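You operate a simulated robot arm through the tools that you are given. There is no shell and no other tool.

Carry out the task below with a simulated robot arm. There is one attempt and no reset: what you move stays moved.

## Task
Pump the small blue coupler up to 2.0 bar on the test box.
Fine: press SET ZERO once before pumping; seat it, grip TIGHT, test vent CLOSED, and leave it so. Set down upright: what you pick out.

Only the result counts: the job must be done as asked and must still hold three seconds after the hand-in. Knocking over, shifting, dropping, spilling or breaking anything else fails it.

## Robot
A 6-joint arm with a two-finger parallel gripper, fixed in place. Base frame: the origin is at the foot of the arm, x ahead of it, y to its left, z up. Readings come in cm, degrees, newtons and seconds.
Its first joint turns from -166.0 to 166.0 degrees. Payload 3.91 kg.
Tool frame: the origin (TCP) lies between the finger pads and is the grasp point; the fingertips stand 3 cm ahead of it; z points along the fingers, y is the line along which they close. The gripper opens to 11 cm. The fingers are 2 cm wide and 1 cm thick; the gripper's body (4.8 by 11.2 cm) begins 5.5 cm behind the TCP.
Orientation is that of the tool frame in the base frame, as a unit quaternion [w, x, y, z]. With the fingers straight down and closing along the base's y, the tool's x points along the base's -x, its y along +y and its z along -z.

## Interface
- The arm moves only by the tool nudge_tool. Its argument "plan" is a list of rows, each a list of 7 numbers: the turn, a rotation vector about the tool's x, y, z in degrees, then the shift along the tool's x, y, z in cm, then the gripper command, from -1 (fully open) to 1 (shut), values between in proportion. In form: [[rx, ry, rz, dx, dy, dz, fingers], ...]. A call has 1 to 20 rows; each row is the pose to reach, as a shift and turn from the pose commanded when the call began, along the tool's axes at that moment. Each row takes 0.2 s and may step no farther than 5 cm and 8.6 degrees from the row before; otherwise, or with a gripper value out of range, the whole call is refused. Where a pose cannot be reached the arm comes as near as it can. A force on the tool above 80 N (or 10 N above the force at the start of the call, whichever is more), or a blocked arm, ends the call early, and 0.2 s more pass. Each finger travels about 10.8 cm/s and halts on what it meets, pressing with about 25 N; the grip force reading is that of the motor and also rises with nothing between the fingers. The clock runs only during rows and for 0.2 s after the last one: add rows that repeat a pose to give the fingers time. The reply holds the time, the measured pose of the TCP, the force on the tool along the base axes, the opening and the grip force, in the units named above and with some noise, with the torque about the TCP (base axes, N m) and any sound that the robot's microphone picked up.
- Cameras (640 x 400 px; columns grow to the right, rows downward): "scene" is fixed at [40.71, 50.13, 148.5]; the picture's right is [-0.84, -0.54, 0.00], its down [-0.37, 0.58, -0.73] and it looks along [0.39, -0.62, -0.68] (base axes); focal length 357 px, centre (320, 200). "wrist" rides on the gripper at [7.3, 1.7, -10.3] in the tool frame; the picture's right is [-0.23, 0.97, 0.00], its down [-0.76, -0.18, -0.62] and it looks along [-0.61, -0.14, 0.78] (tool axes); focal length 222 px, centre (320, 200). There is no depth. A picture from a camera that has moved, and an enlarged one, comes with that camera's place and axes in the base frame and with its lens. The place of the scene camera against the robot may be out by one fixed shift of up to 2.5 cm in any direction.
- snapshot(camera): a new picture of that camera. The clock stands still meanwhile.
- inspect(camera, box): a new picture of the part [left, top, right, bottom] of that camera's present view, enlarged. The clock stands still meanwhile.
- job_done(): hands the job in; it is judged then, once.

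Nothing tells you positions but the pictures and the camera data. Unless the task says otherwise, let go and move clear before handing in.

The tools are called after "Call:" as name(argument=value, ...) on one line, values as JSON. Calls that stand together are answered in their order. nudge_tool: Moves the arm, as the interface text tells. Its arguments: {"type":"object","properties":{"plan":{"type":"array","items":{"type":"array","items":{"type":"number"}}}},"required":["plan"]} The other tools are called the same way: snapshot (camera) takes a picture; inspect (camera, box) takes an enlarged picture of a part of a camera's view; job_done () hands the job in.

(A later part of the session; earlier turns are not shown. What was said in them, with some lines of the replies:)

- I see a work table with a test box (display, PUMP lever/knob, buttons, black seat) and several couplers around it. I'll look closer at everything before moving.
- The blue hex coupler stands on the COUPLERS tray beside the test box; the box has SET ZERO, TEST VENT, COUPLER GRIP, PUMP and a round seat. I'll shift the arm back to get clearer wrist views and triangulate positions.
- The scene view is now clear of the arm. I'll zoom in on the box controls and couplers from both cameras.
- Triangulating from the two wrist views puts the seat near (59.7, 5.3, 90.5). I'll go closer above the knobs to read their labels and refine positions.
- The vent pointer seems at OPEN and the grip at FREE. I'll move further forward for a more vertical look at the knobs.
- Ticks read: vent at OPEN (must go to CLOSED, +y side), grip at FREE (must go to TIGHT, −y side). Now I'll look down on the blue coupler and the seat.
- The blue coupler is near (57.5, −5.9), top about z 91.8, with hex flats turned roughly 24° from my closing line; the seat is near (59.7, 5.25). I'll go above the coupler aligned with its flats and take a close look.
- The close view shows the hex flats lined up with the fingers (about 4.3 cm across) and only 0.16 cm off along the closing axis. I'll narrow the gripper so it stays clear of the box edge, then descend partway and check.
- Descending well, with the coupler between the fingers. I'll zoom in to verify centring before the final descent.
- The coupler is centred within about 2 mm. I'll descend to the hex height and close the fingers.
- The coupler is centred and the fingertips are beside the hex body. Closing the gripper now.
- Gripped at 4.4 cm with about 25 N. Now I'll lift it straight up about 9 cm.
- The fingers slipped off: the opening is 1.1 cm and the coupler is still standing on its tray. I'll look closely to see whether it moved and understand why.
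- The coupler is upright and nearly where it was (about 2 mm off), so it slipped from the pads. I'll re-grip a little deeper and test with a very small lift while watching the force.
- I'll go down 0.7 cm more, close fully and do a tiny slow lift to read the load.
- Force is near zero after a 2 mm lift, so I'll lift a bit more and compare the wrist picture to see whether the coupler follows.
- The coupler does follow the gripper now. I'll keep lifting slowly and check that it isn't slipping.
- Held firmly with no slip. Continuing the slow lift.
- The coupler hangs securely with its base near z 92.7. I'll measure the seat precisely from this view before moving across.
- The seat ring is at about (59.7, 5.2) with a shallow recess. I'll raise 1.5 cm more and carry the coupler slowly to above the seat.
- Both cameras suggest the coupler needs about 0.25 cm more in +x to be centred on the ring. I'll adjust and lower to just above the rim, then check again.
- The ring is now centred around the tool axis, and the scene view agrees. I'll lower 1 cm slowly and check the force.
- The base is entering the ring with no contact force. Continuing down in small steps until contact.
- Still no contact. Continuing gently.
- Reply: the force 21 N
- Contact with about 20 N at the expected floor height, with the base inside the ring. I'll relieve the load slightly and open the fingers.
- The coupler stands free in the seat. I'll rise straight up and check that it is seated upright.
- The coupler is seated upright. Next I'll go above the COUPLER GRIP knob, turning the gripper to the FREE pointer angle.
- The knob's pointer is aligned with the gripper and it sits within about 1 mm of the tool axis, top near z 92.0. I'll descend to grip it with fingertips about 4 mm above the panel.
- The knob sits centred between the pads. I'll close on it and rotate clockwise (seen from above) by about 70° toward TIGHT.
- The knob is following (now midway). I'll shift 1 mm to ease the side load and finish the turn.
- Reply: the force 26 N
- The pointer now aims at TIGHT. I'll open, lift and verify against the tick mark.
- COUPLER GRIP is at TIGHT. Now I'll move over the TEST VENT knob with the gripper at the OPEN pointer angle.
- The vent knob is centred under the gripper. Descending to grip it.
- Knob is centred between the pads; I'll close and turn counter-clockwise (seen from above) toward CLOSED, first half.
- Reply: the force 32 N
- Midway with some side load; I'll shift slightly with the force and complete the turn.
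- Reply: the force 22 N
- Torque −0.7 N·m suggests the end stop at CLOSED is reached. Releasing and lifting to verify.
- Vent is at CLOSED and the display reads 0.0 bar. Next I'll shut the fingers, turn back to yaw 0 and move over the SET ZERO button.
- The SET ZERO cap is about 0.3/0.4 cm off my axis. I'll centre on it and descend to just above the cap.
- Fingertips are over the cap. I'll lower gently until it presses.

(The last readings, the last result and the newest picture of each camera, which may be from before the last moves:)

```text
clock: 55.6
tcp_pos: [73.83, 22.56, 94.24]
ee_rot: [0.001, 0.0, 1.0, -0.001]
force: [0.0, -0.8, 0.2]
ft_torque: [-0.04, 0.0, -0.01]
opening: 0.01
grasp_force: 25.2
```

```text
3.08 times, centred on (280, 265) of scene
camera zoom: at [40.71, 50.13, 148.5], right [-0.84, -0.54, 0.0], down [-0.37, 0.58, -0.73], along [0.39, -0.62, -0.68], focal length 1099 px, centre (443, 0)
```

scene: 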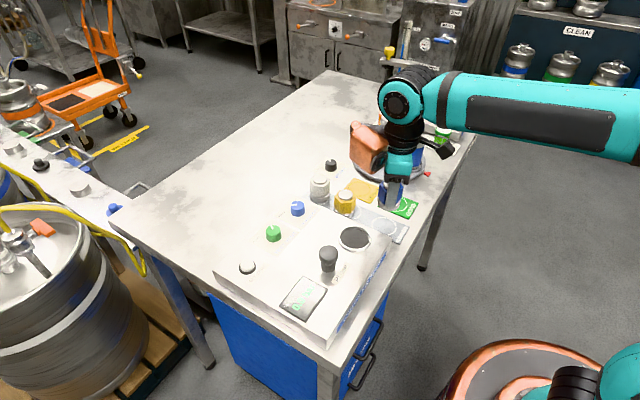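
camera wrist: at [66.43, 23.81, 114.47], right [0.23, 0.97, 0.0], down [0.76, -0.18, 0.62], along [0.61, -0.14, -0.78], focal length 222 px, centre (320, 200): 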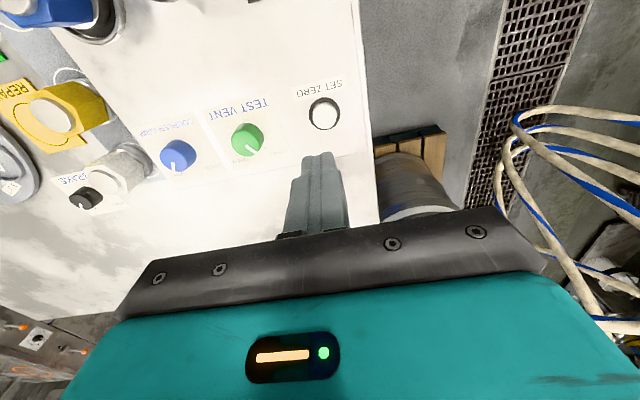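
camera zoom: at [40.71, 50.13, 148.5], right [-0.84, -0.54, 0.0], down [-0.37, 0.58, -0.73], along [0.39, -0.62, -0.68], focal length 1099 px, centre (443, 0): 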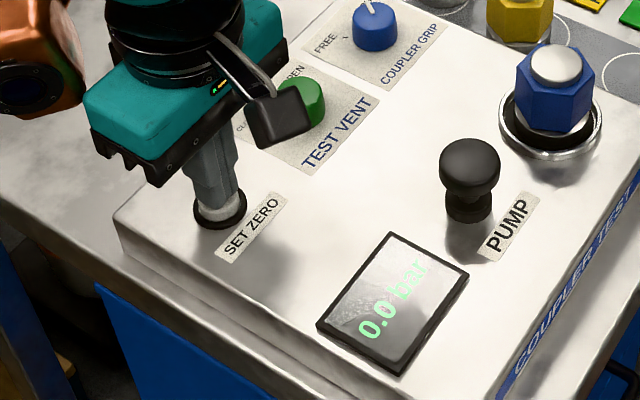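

Call:
nudge_tool(plan=[[0, 0, 0, 0, 0, 0.1, 1], [0, 0, 0, 0, 0, 0.2, 1], [0, 0, 0, 0, 0, 0.3, 1]])

Call:
inspect(camera="wrist", box=[240, 120, 400, 220])

```text
clock: 56.4
tcp_pos: [73.92, 22.5, 93.9]
ee_rot: [0.001, 0.0, 1.0, -0.001]
force: [0.2, 0.5, 2.3]
ft_torque: [0.06, -0.03, 0.02]
opening: 0.0
grasp_force: 25.5
heard: click
```

```text
4.00 times, centred on (320, 170) of wrist
camera zoom: at [66.71, 24.18, 104.2], right [0.23, 0.97, 0.0], down [0.76, -0.18, 0.62], along [0.61, -0.14, -0.78], focal length 888 px, centre (320, 320)
```

zoom: 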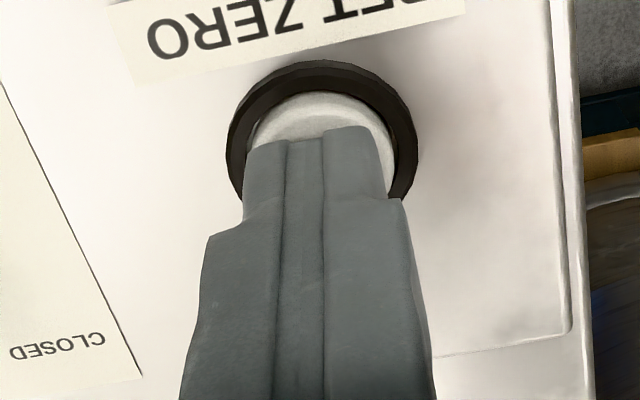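

A click was heard, so SET ZERO is pressed once. I'll lift straight off and check the display.

Call:
nudge_tool(plan=[[0, 0, 0, 0, 0, -1, 1], [0, 0, 0, 0, 0, -3, 1], [0, 0, 0, 0, 0, -5.5, 1], [0, 0, 0, 0, 0, -8, 1], [0, 0, 0, 0, 0, -10.5, 1], [0, 0, 0, 0, 0, -10.5, 1]])

Call:
inspect(camera="scene", box=[200, 200, 360, 330])

Call:
inspect(camera="scene", box=[270, 220, 370, 330])

```text
clock: 57.8
tcp_pos: [73.95, 22.67, 104.43]
ee_rot: [0.0, 0.0, 1.0, -0.001]
force: [-1.0, 0.6, -0.1]
ft_torque: [-0.03, 0.0, -0.03]
opening: 0.01
grasp_force: 24.5
```

```text
3.08 times, centred on (280, 265) of scene
camera zoom: at [40.71, 50.13, 148.5], right [-0.84, -0.54, 0.0], down [-0.37, 0.58, -0.73], along [0.39, -0.62, -0.68], focal length 1099 px, centre (443, 0)
```

zoom: 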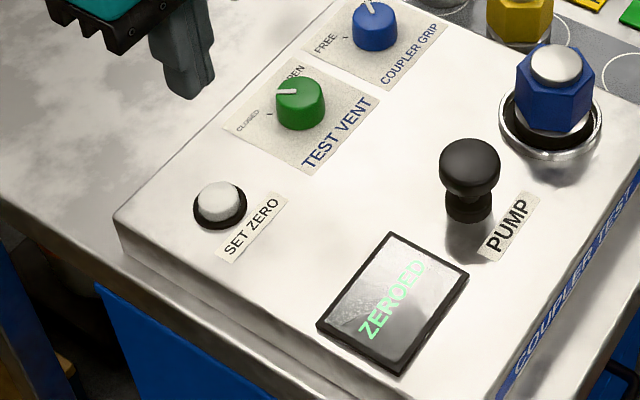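

```text
3.64 times, centred on (320, 275) of scene
camera zoom: at [40.71, 50.13, 148.5], right [-0.84, -0.54, 0.0], down [-0.37, 0.58, -0.73], along [0.39, -0.62, -0.68], focal length 1298 px, centre (320, -73)
```

zoom: 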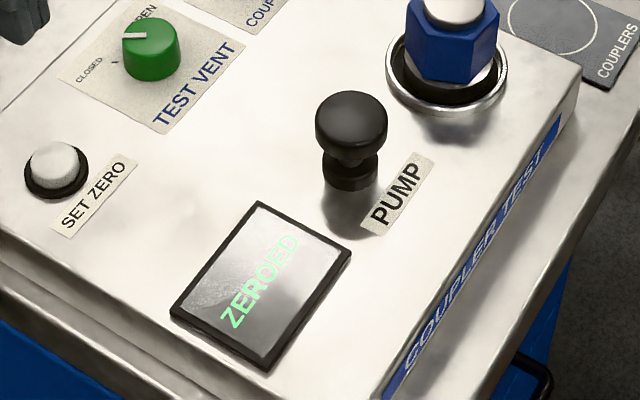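

Display shows ZEROED. Now I'll move above the PUMP handle with shut fingers.

Call:
nudge_tool(plan=[[0, 0, 0, 3.25, -2.15, 0, 1], [0, 0, 0, 6.5, -4.3, 0, 1], [0, 0, 0, 9.75, -6.45, 0, 1], [0, 0, 0, 13.0, -8.6, 0, 1], [0, 0, 0, 13.0, -8.6, 0, 1]])

Call:
snapshot(camera="wrist")

Call:
inspect(camera="wrist", box=[240, 70, 400, 170])

Call:
inspect(camera="scene", box=[260, 180, 420, 310])

```text
clock: 59.0
tcp_pos: [60.77, 13.89, 104.4]
ee_rot: [0.001, 0.0, 1.0, -0.001]
force: [0.1, -0.4, -0.3]
ft_torque: [0.02, -0.02, 0.01]
opening: 0.0
grasp_force: 24.8
```

```text
taken
camera wrist: at [53.57, 15.57, 114.7], right [0.23, 0.97, 0.0], down [0.76, -0.18, 0.62], along [0.61, -0.14, -0.78], focal length 222 px, centre (320, 200)
```

wrist: 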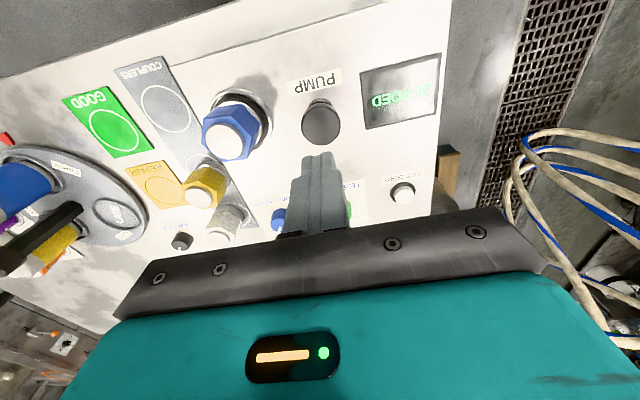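

```text
4.00 times, centred on (320, 120) of wrist
camera zoom: at [53.57, 15.57, 114.7], right [0.23, 0.97, 0.0], down [0.76, -0.18, 0.62], along [0.61, -0.14, -0.78], focal length 888 px, centre (320, 520)
```

zoom: 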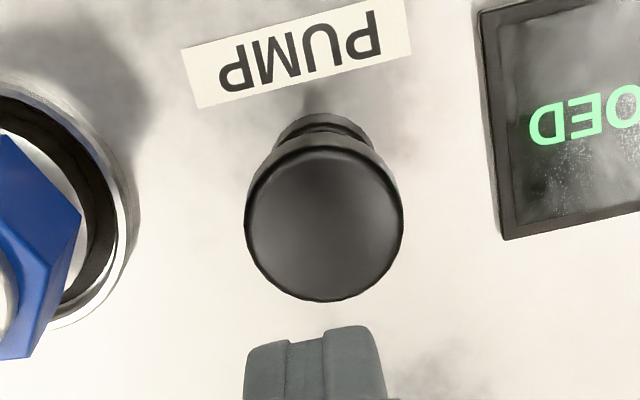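

```text
3.08 times, centred on (340, 245) of scene
camera zoom: at [40.71, 50.13, 148.5], right [-0.84, -0.54, 0.0], down [-0.37, 0.58, -0.73], along [0.39, -0.62, -0.68], focal length 1099 px, centre (258, 62)
```

zoom: 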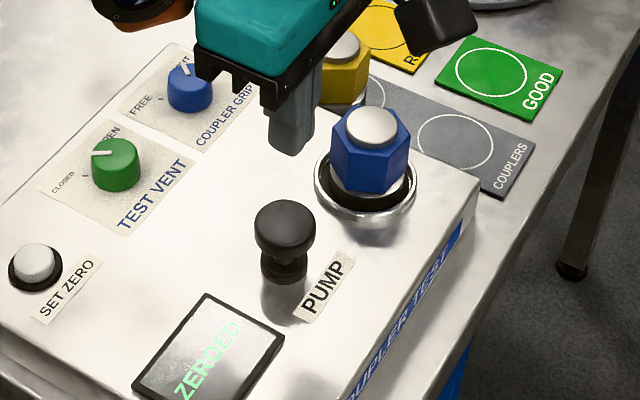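

The pump head is nearly centred under the fingertips. I'll descend to just above it.

Call:
nudge_tool(plan=[[0, 0, 0, -0.13, 0.06, 2, 1], [0, 0, 0, -0.13, 0.06, 4, 1], [0, 0, 0, -0.13, 0.06, 5.3, 1], [0, 0, 0, -0.13, 0.06, 6, 1], [0, 0, 0, -0.13, 0.06, 6, 1]])

Call:
inspect(camera="wrist", box=[240, 100, 400, 200])

Call:
inspect(camera="scene", box=[260, 180, 420, 310])

```text
clock: 60.2
tcp_pos: [61.07, 14.09, 98.42]
ee_rot: [0.0, 0.0, 1.0, -0.001]
force: [-0.8, -0.2, -0.1]
ft_torque: [0.01, 0.02, -0.01]
opening: 0.01
grasp_force: 25.1
```

```text
4.00 times, centred on (320, 150) of wrist
camera zoom: at [53.73, 15.63, 108.66], right [0.23, 0.97, 0.0], down [0.76, -0.18, 0.62], along [0.61, -0.14, -0.78], focal length 888 px, centre (320, 400)
```

zoom: 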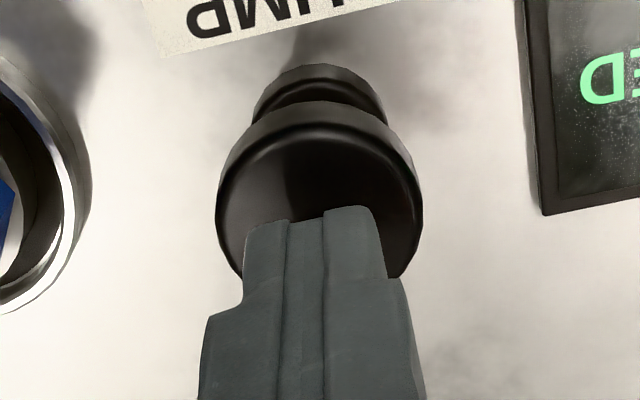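

```text
3.08 times, centred on (340, 245) of scene
camera zoom: at [40.71, 50.13, 148.5], right [-0.84, -0.54, 0.0], down [-0.37, 0.58, -0.73], along [0.39, -0.62, -0.68], focal length 1099 px, centre (258, 62)
```

zoom: 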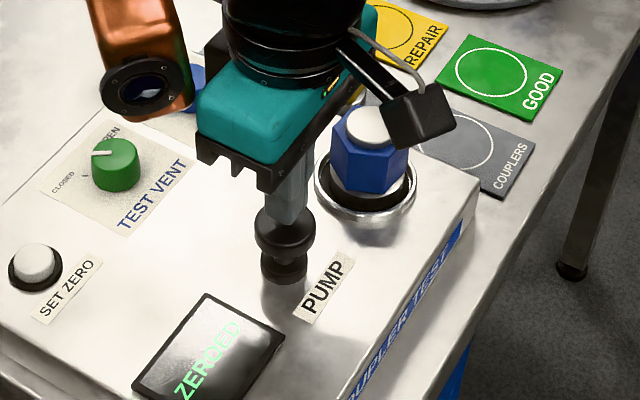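

Call:
nudge_tool(plan=[[0, 0, 0, 0, 0, 0.2, 1], [0, 0, 0, 0, 0, 0.4, 1], [0, 0, 0, 0, 0, 0.6, 1], [0, 0, 0, 0, 0, 0.8, 1], [0, 0, 0, 0, 0, 1.0, 1]])

Call:
inspect(camera="scene", box=[260, 180, 420, 310])

```text
clock: 61.4
tcp_pos: [61.03, 14.0, 97.46]
ee_rot: [0.0, 0.0, 1.0, 0.001]
force: [0.2, -0.7, 1.0]
ft_torque: [-0.01, 0.0, 0.01]
opening: 0.02
grasp_force: 24.6
```

```text
3.08 times, centred on (340, 245) of scene
camera zoom: at [40.71, 50.13, 148.5], right [-0.84, -0.54, 0.0], down [-0.37, 0.58, -0.73], along [0.39, -0.62, -0.68], focal length 1099 px, centre (258, 62)
```

zoom: 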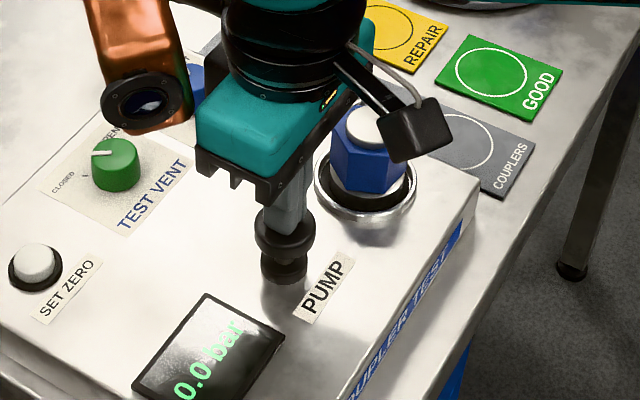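

Display back at 0.0 bar. Continuing down onto the pump head.

Call:
nudge_tool(plan=[[0, 0, 0, 0, 0, 0.2, 1], [0, 0, 0, 0, 0, 0.4, 1], [0, 0, 0, 0, 0, 0.6, 1]])

Call:
inspect(camera="scene", box=[260, 180, 420, 310])

```text
clock: 62.2
tcp_pos: [61.03, 14.06, 96.74]
ee_rot: [0.001, 0.0, 1.0, -0.001]
force: [-0.5, -0.7, 1.5]
ft_torque: [0.0, 0.03, 0.01]
opening: 0.0
grasp_force: 24.7
```

```text
3.08 times, centred on (340, 245) of scene
camera zoom: at [40.71, 50.13, 148.5], right [-0.84, -0.54, 0.0], down [-0.37, 0.58, -0.73], along [0.39, -0.62, -0.68], focal length 1099 px, centre (258, 62)
```

zoom: 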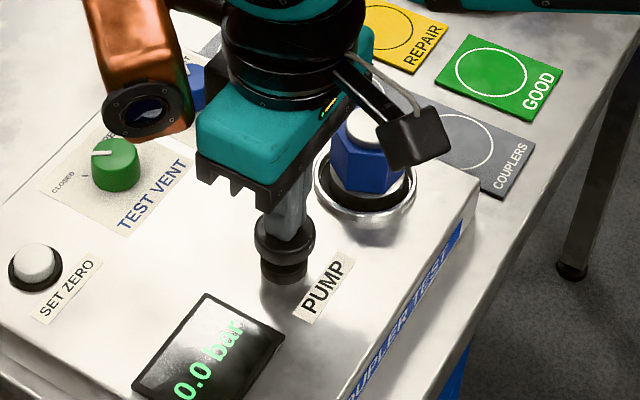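

The head is sinking with a light spring force. Pressing further to complete a stroke.

Call:
nudge_tool(plan=[[0, 0, 0, 0, 0, 0.2, 1], [0, 0, 0, 0, 0, 0.4, 1], [0, 0, 0, 0, 0, 0.6, 1]])

Call:
inspect(camera="scene", box=[260, 180, 420, 310])

```text
clock: 63.0
tcp_pos: [61.01, 14.05, 96.24]
ee_rot: [0.001, -0.001, 1.0, 0.0]
force: [1.3, 1.0, 2.7]
ft_torque: [0.04, -0.01, -0.01]
opening: 0.0
grasp_force: 24.8
```

```text
3.08 times, centred on (340, 245) of scene
camera zoom: at [40.71, 50.13, 148.5], right [-0.84, -0.54, 0.0], down [-0.37, 0.58, -0.73], along [0.39, -0.62, -0.68], focal length 1099 px, centre (258, 62)
```

zoom: 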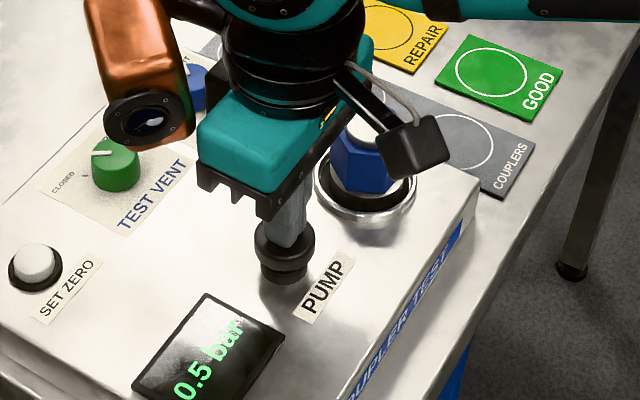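

The display jumped to 0.5 bar. I'll zoom in, then let the head up and check whether the reading holds.

Call:
inspect(camera="scene", box=[290, 270, 340, 325])

Call:
nudge_tool(plan=[[0, 0, 0, 0, 0, -0.4, 1], [0, 0, 0, 0, 0, -0.8, 1], [0, 0, 0, 0, 0, -1.2, 1], [0, 0, 0, 0, 0, -1.6, 1], [0, 0, 0, 0, 0, -2.0, 1], [0, 0, 0, 0, 0, -2.4, 1]])

Call:
inspect(camera="scene", box=[260, 180, 420, 310])

```text
7.27 times, centred on (315, 298) of scene
camera zoom: at [40.71, 50.13, 148.5], right [-0.84, -0.54, 0.0], down [-0.37, 0.58, -0.73], along [0.39, -0.62, -0.68], focal length 2597 px, centre (356, -509)
```

zoom: 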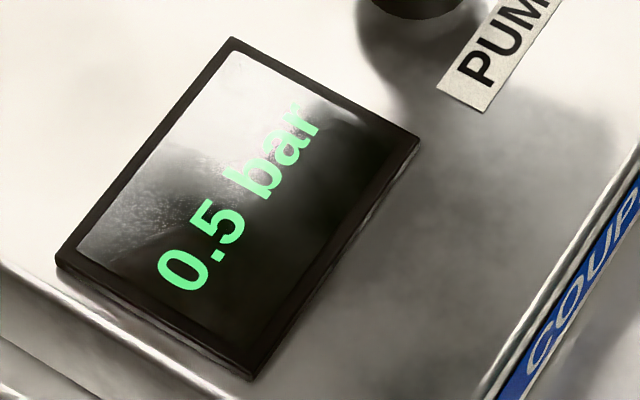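

```text
clock: 64.4
tcp_pos: [60.96, 14.16, 98.69]
ee_rot: [0.001, -0.001, 1.0, 0.0]
force: [0.2, 0.0, 0.4]
ft_torque: [-0.03, 0.02, -0.03]
opening: 0.0
grasp_force: 25.3
```

```text
3.08 times, centred on (340, 245) of scene
camera zoom: at [40.71, 50.13, 148.5], right [-0.84, -0.54, 0.0], down [-0.37, 0.58, -0.73], along [0.39, -0.62, -0.68], focal length 1099 px, centre (258, 62)
```

zoom: 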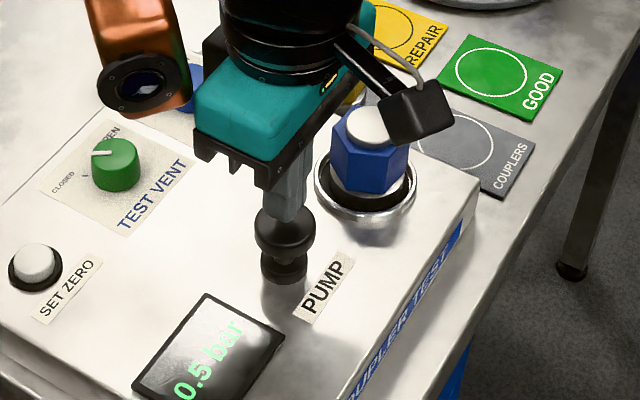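

It holds at 0.5 bar with the head back up. Second stroke to the same depth.

Call:
nudge_tool(plan=[[0, 0, 0, 0, 0, 0.4, 1], [0, 0, 0, 0, 0, 0.8, 1], [0, 0, 0, 0, 0, 1.2, 1], [0, 0, 0, 0, 0, 1.6, 1], [0, 0, 0, 0, 0, 2.0, 1], [0, 0, 0, 0, 0, 2.4, 1]])

Call:
inspect(camera="scene", box=[280, 220, 380, 325])

```text
clock: 65.8
tcp_pos: [61.0, 14.11, 96.11]
ee_rot: [0.0, 0.001, 1.0, 0.0]
force: [-2.2, 0.3, 3.5]
ft_torque: [0.01, 0.14, 0.01]
opening: 0.01
grasp_force: 25.5
```

```text
3.81 times, centred on (330, 272) of scene
camera zoom: at [40.71, 50.13, 148.5], right [-0.84, -0.54, 0.0], down [-0.37, 0.58, -0.73], along [0.39, -0.62, -0.68], focal length 1360 px, centre (282, -76)
```

zoom: 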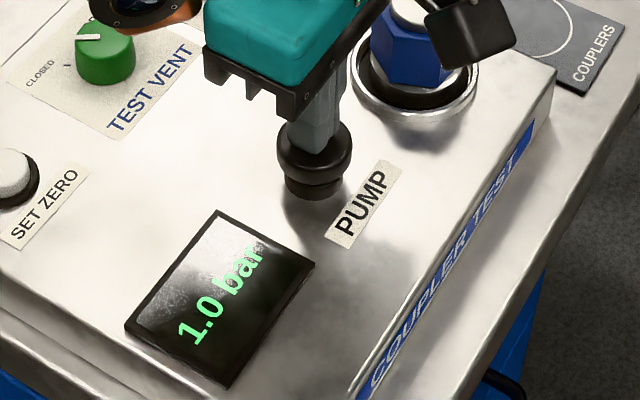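

1.0 bar after the second stroke, so each stroke adds 0.5. Releasing the head and doing the third.

Call:
nudge_tool(plan=[[0, 0, 0, 0, 0, -0.4, 1], [0, 0, 0, 0, 0, -0.8, 1], [0, 0, 0, 0, 0, -1.2, 1], [0, 0, 0, 0, 0, -1.6, 1], [0, 0, 0, 0, 0, -2.0, 1], [0, 0, 0, 0, 0, -2.4, 1], [0, 0, 0, 0, 0, -2.4, 1]])

Call:
inspect(camera="scene", box=[280, 220, 380, 325])

Call:
nudge_tool(plan=[[0, 0, 0, 0, 0, 0.4, 1], [0, 0, 0, 0, 0, 0.8, 1], [0, 0, 0, 0, 0, 1.2, 1], [0, 0, 0, 0, 0, 1.6, 1], [0, 0, 0, 0, 0, 2.0, 1], [0, 0, 0, 0, 0, 2.4, 1]])

Call:
inspect(camera="scene", box=[280, 220, 380, 325])

```text
clock: 67.4
tcp_pos: [61.03, 13.98, 98.79]
ee_rot: [0.0, 0.0, 1.0, 0.0]
force: [-0.2, -0.2, -0.1]
ft_torque: [-0.02, -0.01, 0.01]
opening: 0.0
grasp_force: 25.0
```

```text
3.81 times, centred on (330, 272) of scene
camera zoom: at [40.71, 50.13, 148.5], right [-0.84, -0.54, 0.0], down [-0.37, 0.58, -0.73], along [0.39, -0.62, -0.68], focal length 1360 px, centre (282, -76)
```

zoom: 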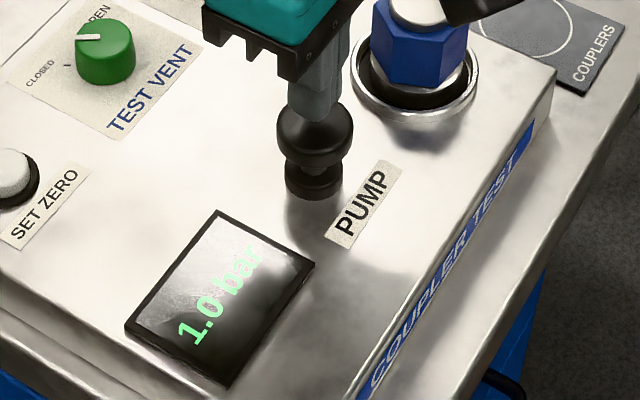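

```text
clock: 68.8
tcp_pos: [60.88, 14.09, 96.35]
ee_rot: [0.001, -0.001, 1.0, 0.0]
force: [0.5, 1.5, 4.2]
ft_torque: [0.04, 0.0, 0.03]
opening: 0.03
grasp_force: 25.0
```

```text
3.81 times, centred on (330, 272) of scene
camera zoom: at [40.71, 50.13, 148.5], right [-0.84, -0.54, 0.0], down [-0.37, 0.58, -0.73], along [0.39, -0.62, -0.68], focal length 1360 px, centre (282, -76)
```

zoom: 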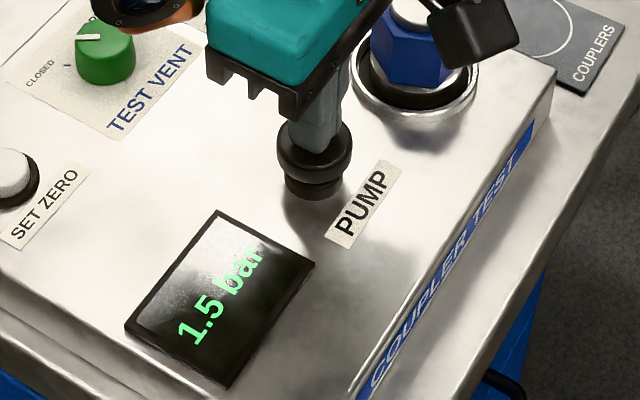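

1.5 bar. One more stroke should bring it to 2.0.

Call:
nudge_tool(plan=[[0, 0, 0, 0, 0, -0.4, 1], [0, 0, 0, 0, 0, -0.8, 1], [0, 0, 0, 0, 0, -1.2, 1], [0, 0, 0, 0, 0, -1.6, 1], [0, 0, 0, 0, 0, -2.0, 1], [0, 0, 0, 0, 0, -2.4, 1], [0, 0, 0, 0, 0, -2.4, 1]])

Call:
inspect(camera="scene", box=[280, 220, 380, 325])

```text
clock: 70.4
tcp_pos: [61.04, 14.15, 98.68]
ee_rot: [0.001, 0.0, 1.0, 0.0]
force: [0.6, -0.7, -0.1]
ft_torque: [0.01, -0.01, -0.04]
opening: 0.02
grasp_force: 24.9
```

```text
3.81 times, centred on (330, 272) of scene
camera zoom: at [40.71, 50.13, 148.5], right [-0.84, -0.54, 0.0], down [-0.37, 0.58, -0.73], along [0.39, -0.62, -0.68], focal length 1360 px, centre (282, -76)
```

zoom: 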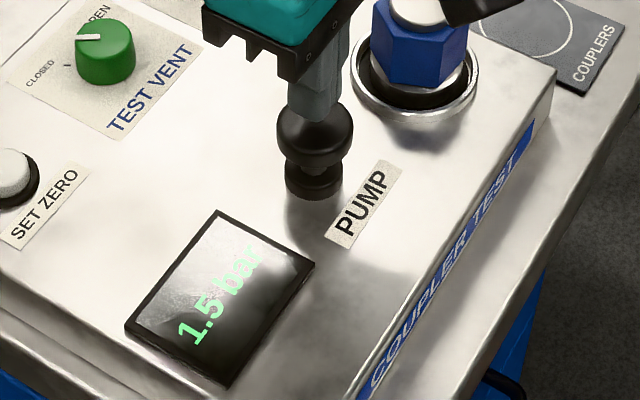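

Holding at 1.5 bar with the head up. Fourth stroke now.

Call:
nudge_tool(plan=[[0, 0, 0, 0, 0, 0.4, 1], [0, 0, 0, 0, 0, 0.8, 1], [0, 0, 0, 0, 0, 1.2, 1], [0, 0, 0, 0, 0, 1.6, 1], [0, 0, 0, 0, 0, 2.0, 1], [0, 0, 0, 0, 0, 2.4, 1]])

Call:
inspect(camera="scene", box=[280, 220, 380, 325])

```text
clock: 71.8
tcp_pos: [61.0, 14.09, 96.21]
ee_rot: [0.001, 0.001, 1.0, -0.001]
force: [-0.5, -1.1, 3.7]
ft_torque: [-0.01, 0.04, 0.02]
opening: 0.02
grasp_force: 24.6
```

```text
3.81 times, centred on (330, 272) of scene
camera zoom: at [40.71, 50.13, 148.5], right [-0.84, -0.54, 0.0], down [-0.37, 0.58, -0.73], along [0.39, -0.62, -0.68], focal length 1360 px, centre (282, -76)
```

zoom: 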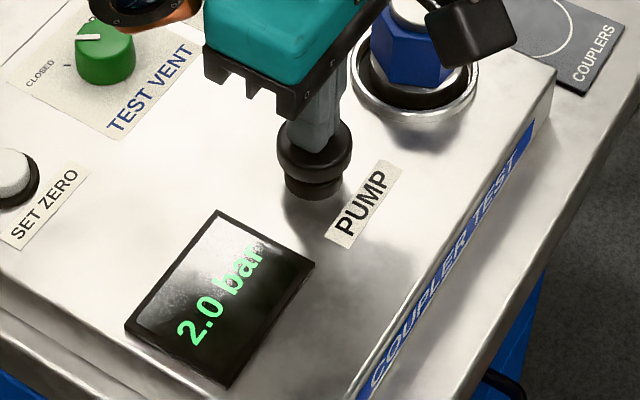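

2.0 bar reached. I'll lift straight off the pump and move clear, well above the box.

Call:
nudge_tool(plan=[[0, 0, 0, 0, 0, -0.5, 1], [0, 0, 0, 0, 0, -1.2, 1], [0, 0, 0, 0, 0, -2.4, 1], [0, 0, 0, 0, 0, -4.5, 1], [0, 0, 0, 0, 0, -7, 1], [0, 0, 0, 0, 0, -10, 1], [0, 0, 0, 0, 0, -13, 1], [0, 0, 0, 0, 0, -16, 1], [0, 0, 0, 0, 0, -19, 1], [0, 0, 0, 0, 0, -19, 1]])

Call:
snapshot(camera="scene")

Call:
inspect(camera="scene", box=[220, 170, 420, 330])

Call:
snapshot(camera="wrist")

```text
clock: 74.0
tcp_pos: [60.86, 14.14, 115.42]
ee_rot: [0.001, 0.0, 1.0, -0.001]
force: [0.6, 0.6, 0.1]
ft_torque: [-0.01, -0.04, -0.01]
opening: 0.0
grasp_force: 25.0
```

```text
taken
```

scene: 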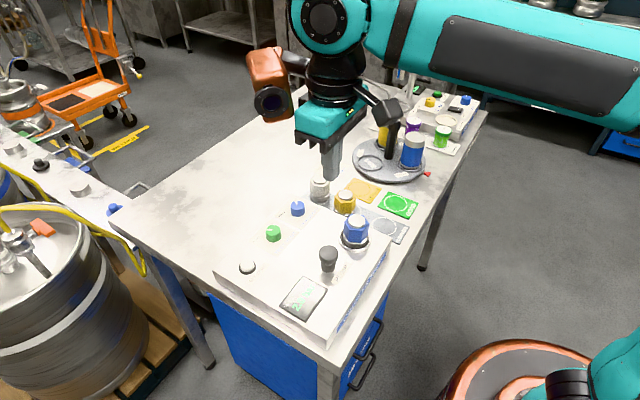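

```text
2.50 times, centred on (320, 250) of scene
camera zoom: at [40.71, 50.13, 148.5], right [-0.84, -0.54, 0.0], down [-0.37, 0.58, -0.73], along [0.39, -0.62, -0.68], focal length 893 px, centre (320, 75)
```

zoom: 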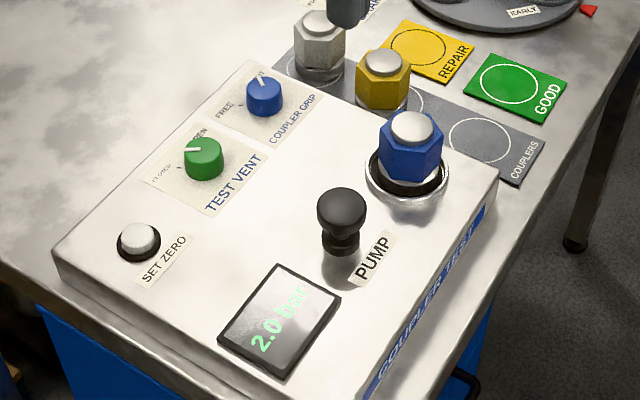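

```text
taken
camera wrist: at [53.64, 15.71, 125.61], right [0.23, 0.97, 0.0], down [0.76, -0.18, 0.62], along [0.61, -0.14, -0.78], focal length 222 px, centre (320, 200)
```

wrist: 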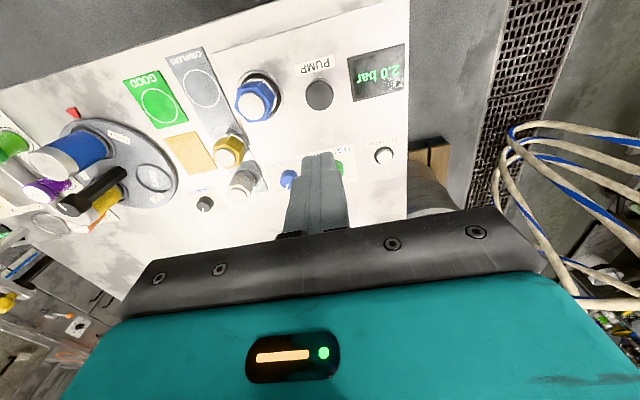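

The display holds 2.0 bar with the arm clear. I'll wait a few seconds to confirm it stays there.

Call:
nudge_tool(plan=[[0, 0, 0, 0, 0, 0, 1], [0, 0, 0, 0, 0, 0, 0.5], [0, 0, 0, 0, 0, 0, 0], [0, 0, 0, 0, 0, 0, 0], [0, 0, 0, 0, 0, 0, 0], [0, 0, 0, 0, 0, 0, 0], [0, 0, 0, 0, 0, 0, 0], [0, 0, 0, 0, 0, 0, 0], [0, 0, 0, 0, 0, 0, 0], [0, 0, 0, 0, 0, 0, 0], [0, 0, 0, 0, 0, 0, 0], [0, 0, 0, 0, 0, 0, 0], [0, 0, 0, 0, 0, 0, 0], [0, 0, 0, 0, 0, 0, 0], [0, 0, 0, 0, 0, 0, 0], [0, 0, 0, 0, 0, 0, 0], [0, 0, 0, 0, 0, 0, 0], [0, 0, 0, 0, 0, 0, 0]])

Call:
inspect(camera="scene", box=[220, 170, 420, 330])

Call:
inspect(camera="scene", box=[240, 180, 400, 280])

```text
clock: 77.8
tcp_pos: [60.83, 14.11, 115.32]
ee_rot: [0.001, 0.0, 1.0, 0.0]
force: [-0.3, 0.3, 0.1]
ft_torque: [-0.02, -0.01, -0.01]
opening: 5.46
grasp_force: 0.1
```

```text
2.50 times, centred on (320, 250) of scene
camera zoom: at [40.71, 50.13, 148.5], right [-0.84, -0.54, 0.0], down [-0.37, 0.58, -0.73], along [0.39, -0.62, -0.68], focal length 893 px, centre (320, 75)
```

zoom: 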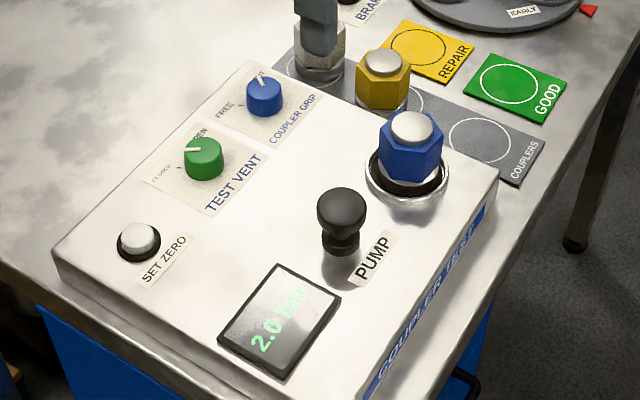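

```text
4.00 times, centred on (320, 230) of scene
camera zoom: at [40.71, 50.13, 148.5], right [-0.84, -0.54, 0.0], down [-0.37, 0.58, -0.73], along [0.39, -0.62, -0.68], focal length 1428 px, centre (320, 80)
```

zoom: 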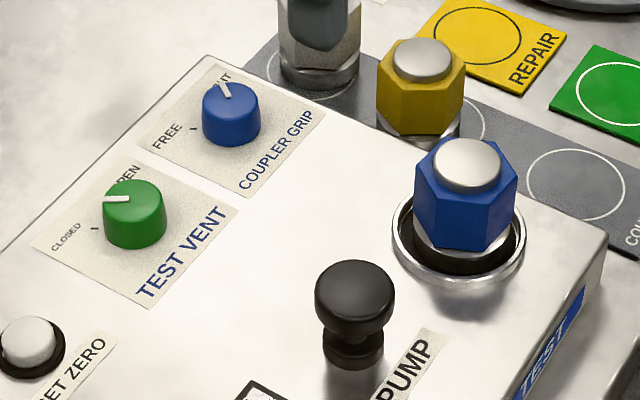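

The reading has stayed at 2.0 bar for several seconds. The blue coupler is upright in the seat, grip is at TIGHT, vent is at CLOSED, SET ZERO was pressed once, and the arm is clear. Handing in.

Call:
job_done()

```text
The job is handed in.
```

The small blue coupler is on the test box at 2.0 bar, and I've handed the job in. The display held 2.0 bar for about six seconds before that.

- **Coupler:** it stands upright in the seat. My first lift slipped off; it stayed upright on its tray and moved about 2 mm. I gripped it again and carried it over slowly.
- **Settings:** COUPLER GRIP is at TIGHT and TEST VENT is at CLOSED, and both are left that way.
- **SET ZERO:** I pressed it once before pumping. There was one click and the display showed ZEROED.
- **Pumping:** I made four strokes, and each one added 0.5 bar.

I saw nothing else knocked over or moved. The arm is clear, well above the box.
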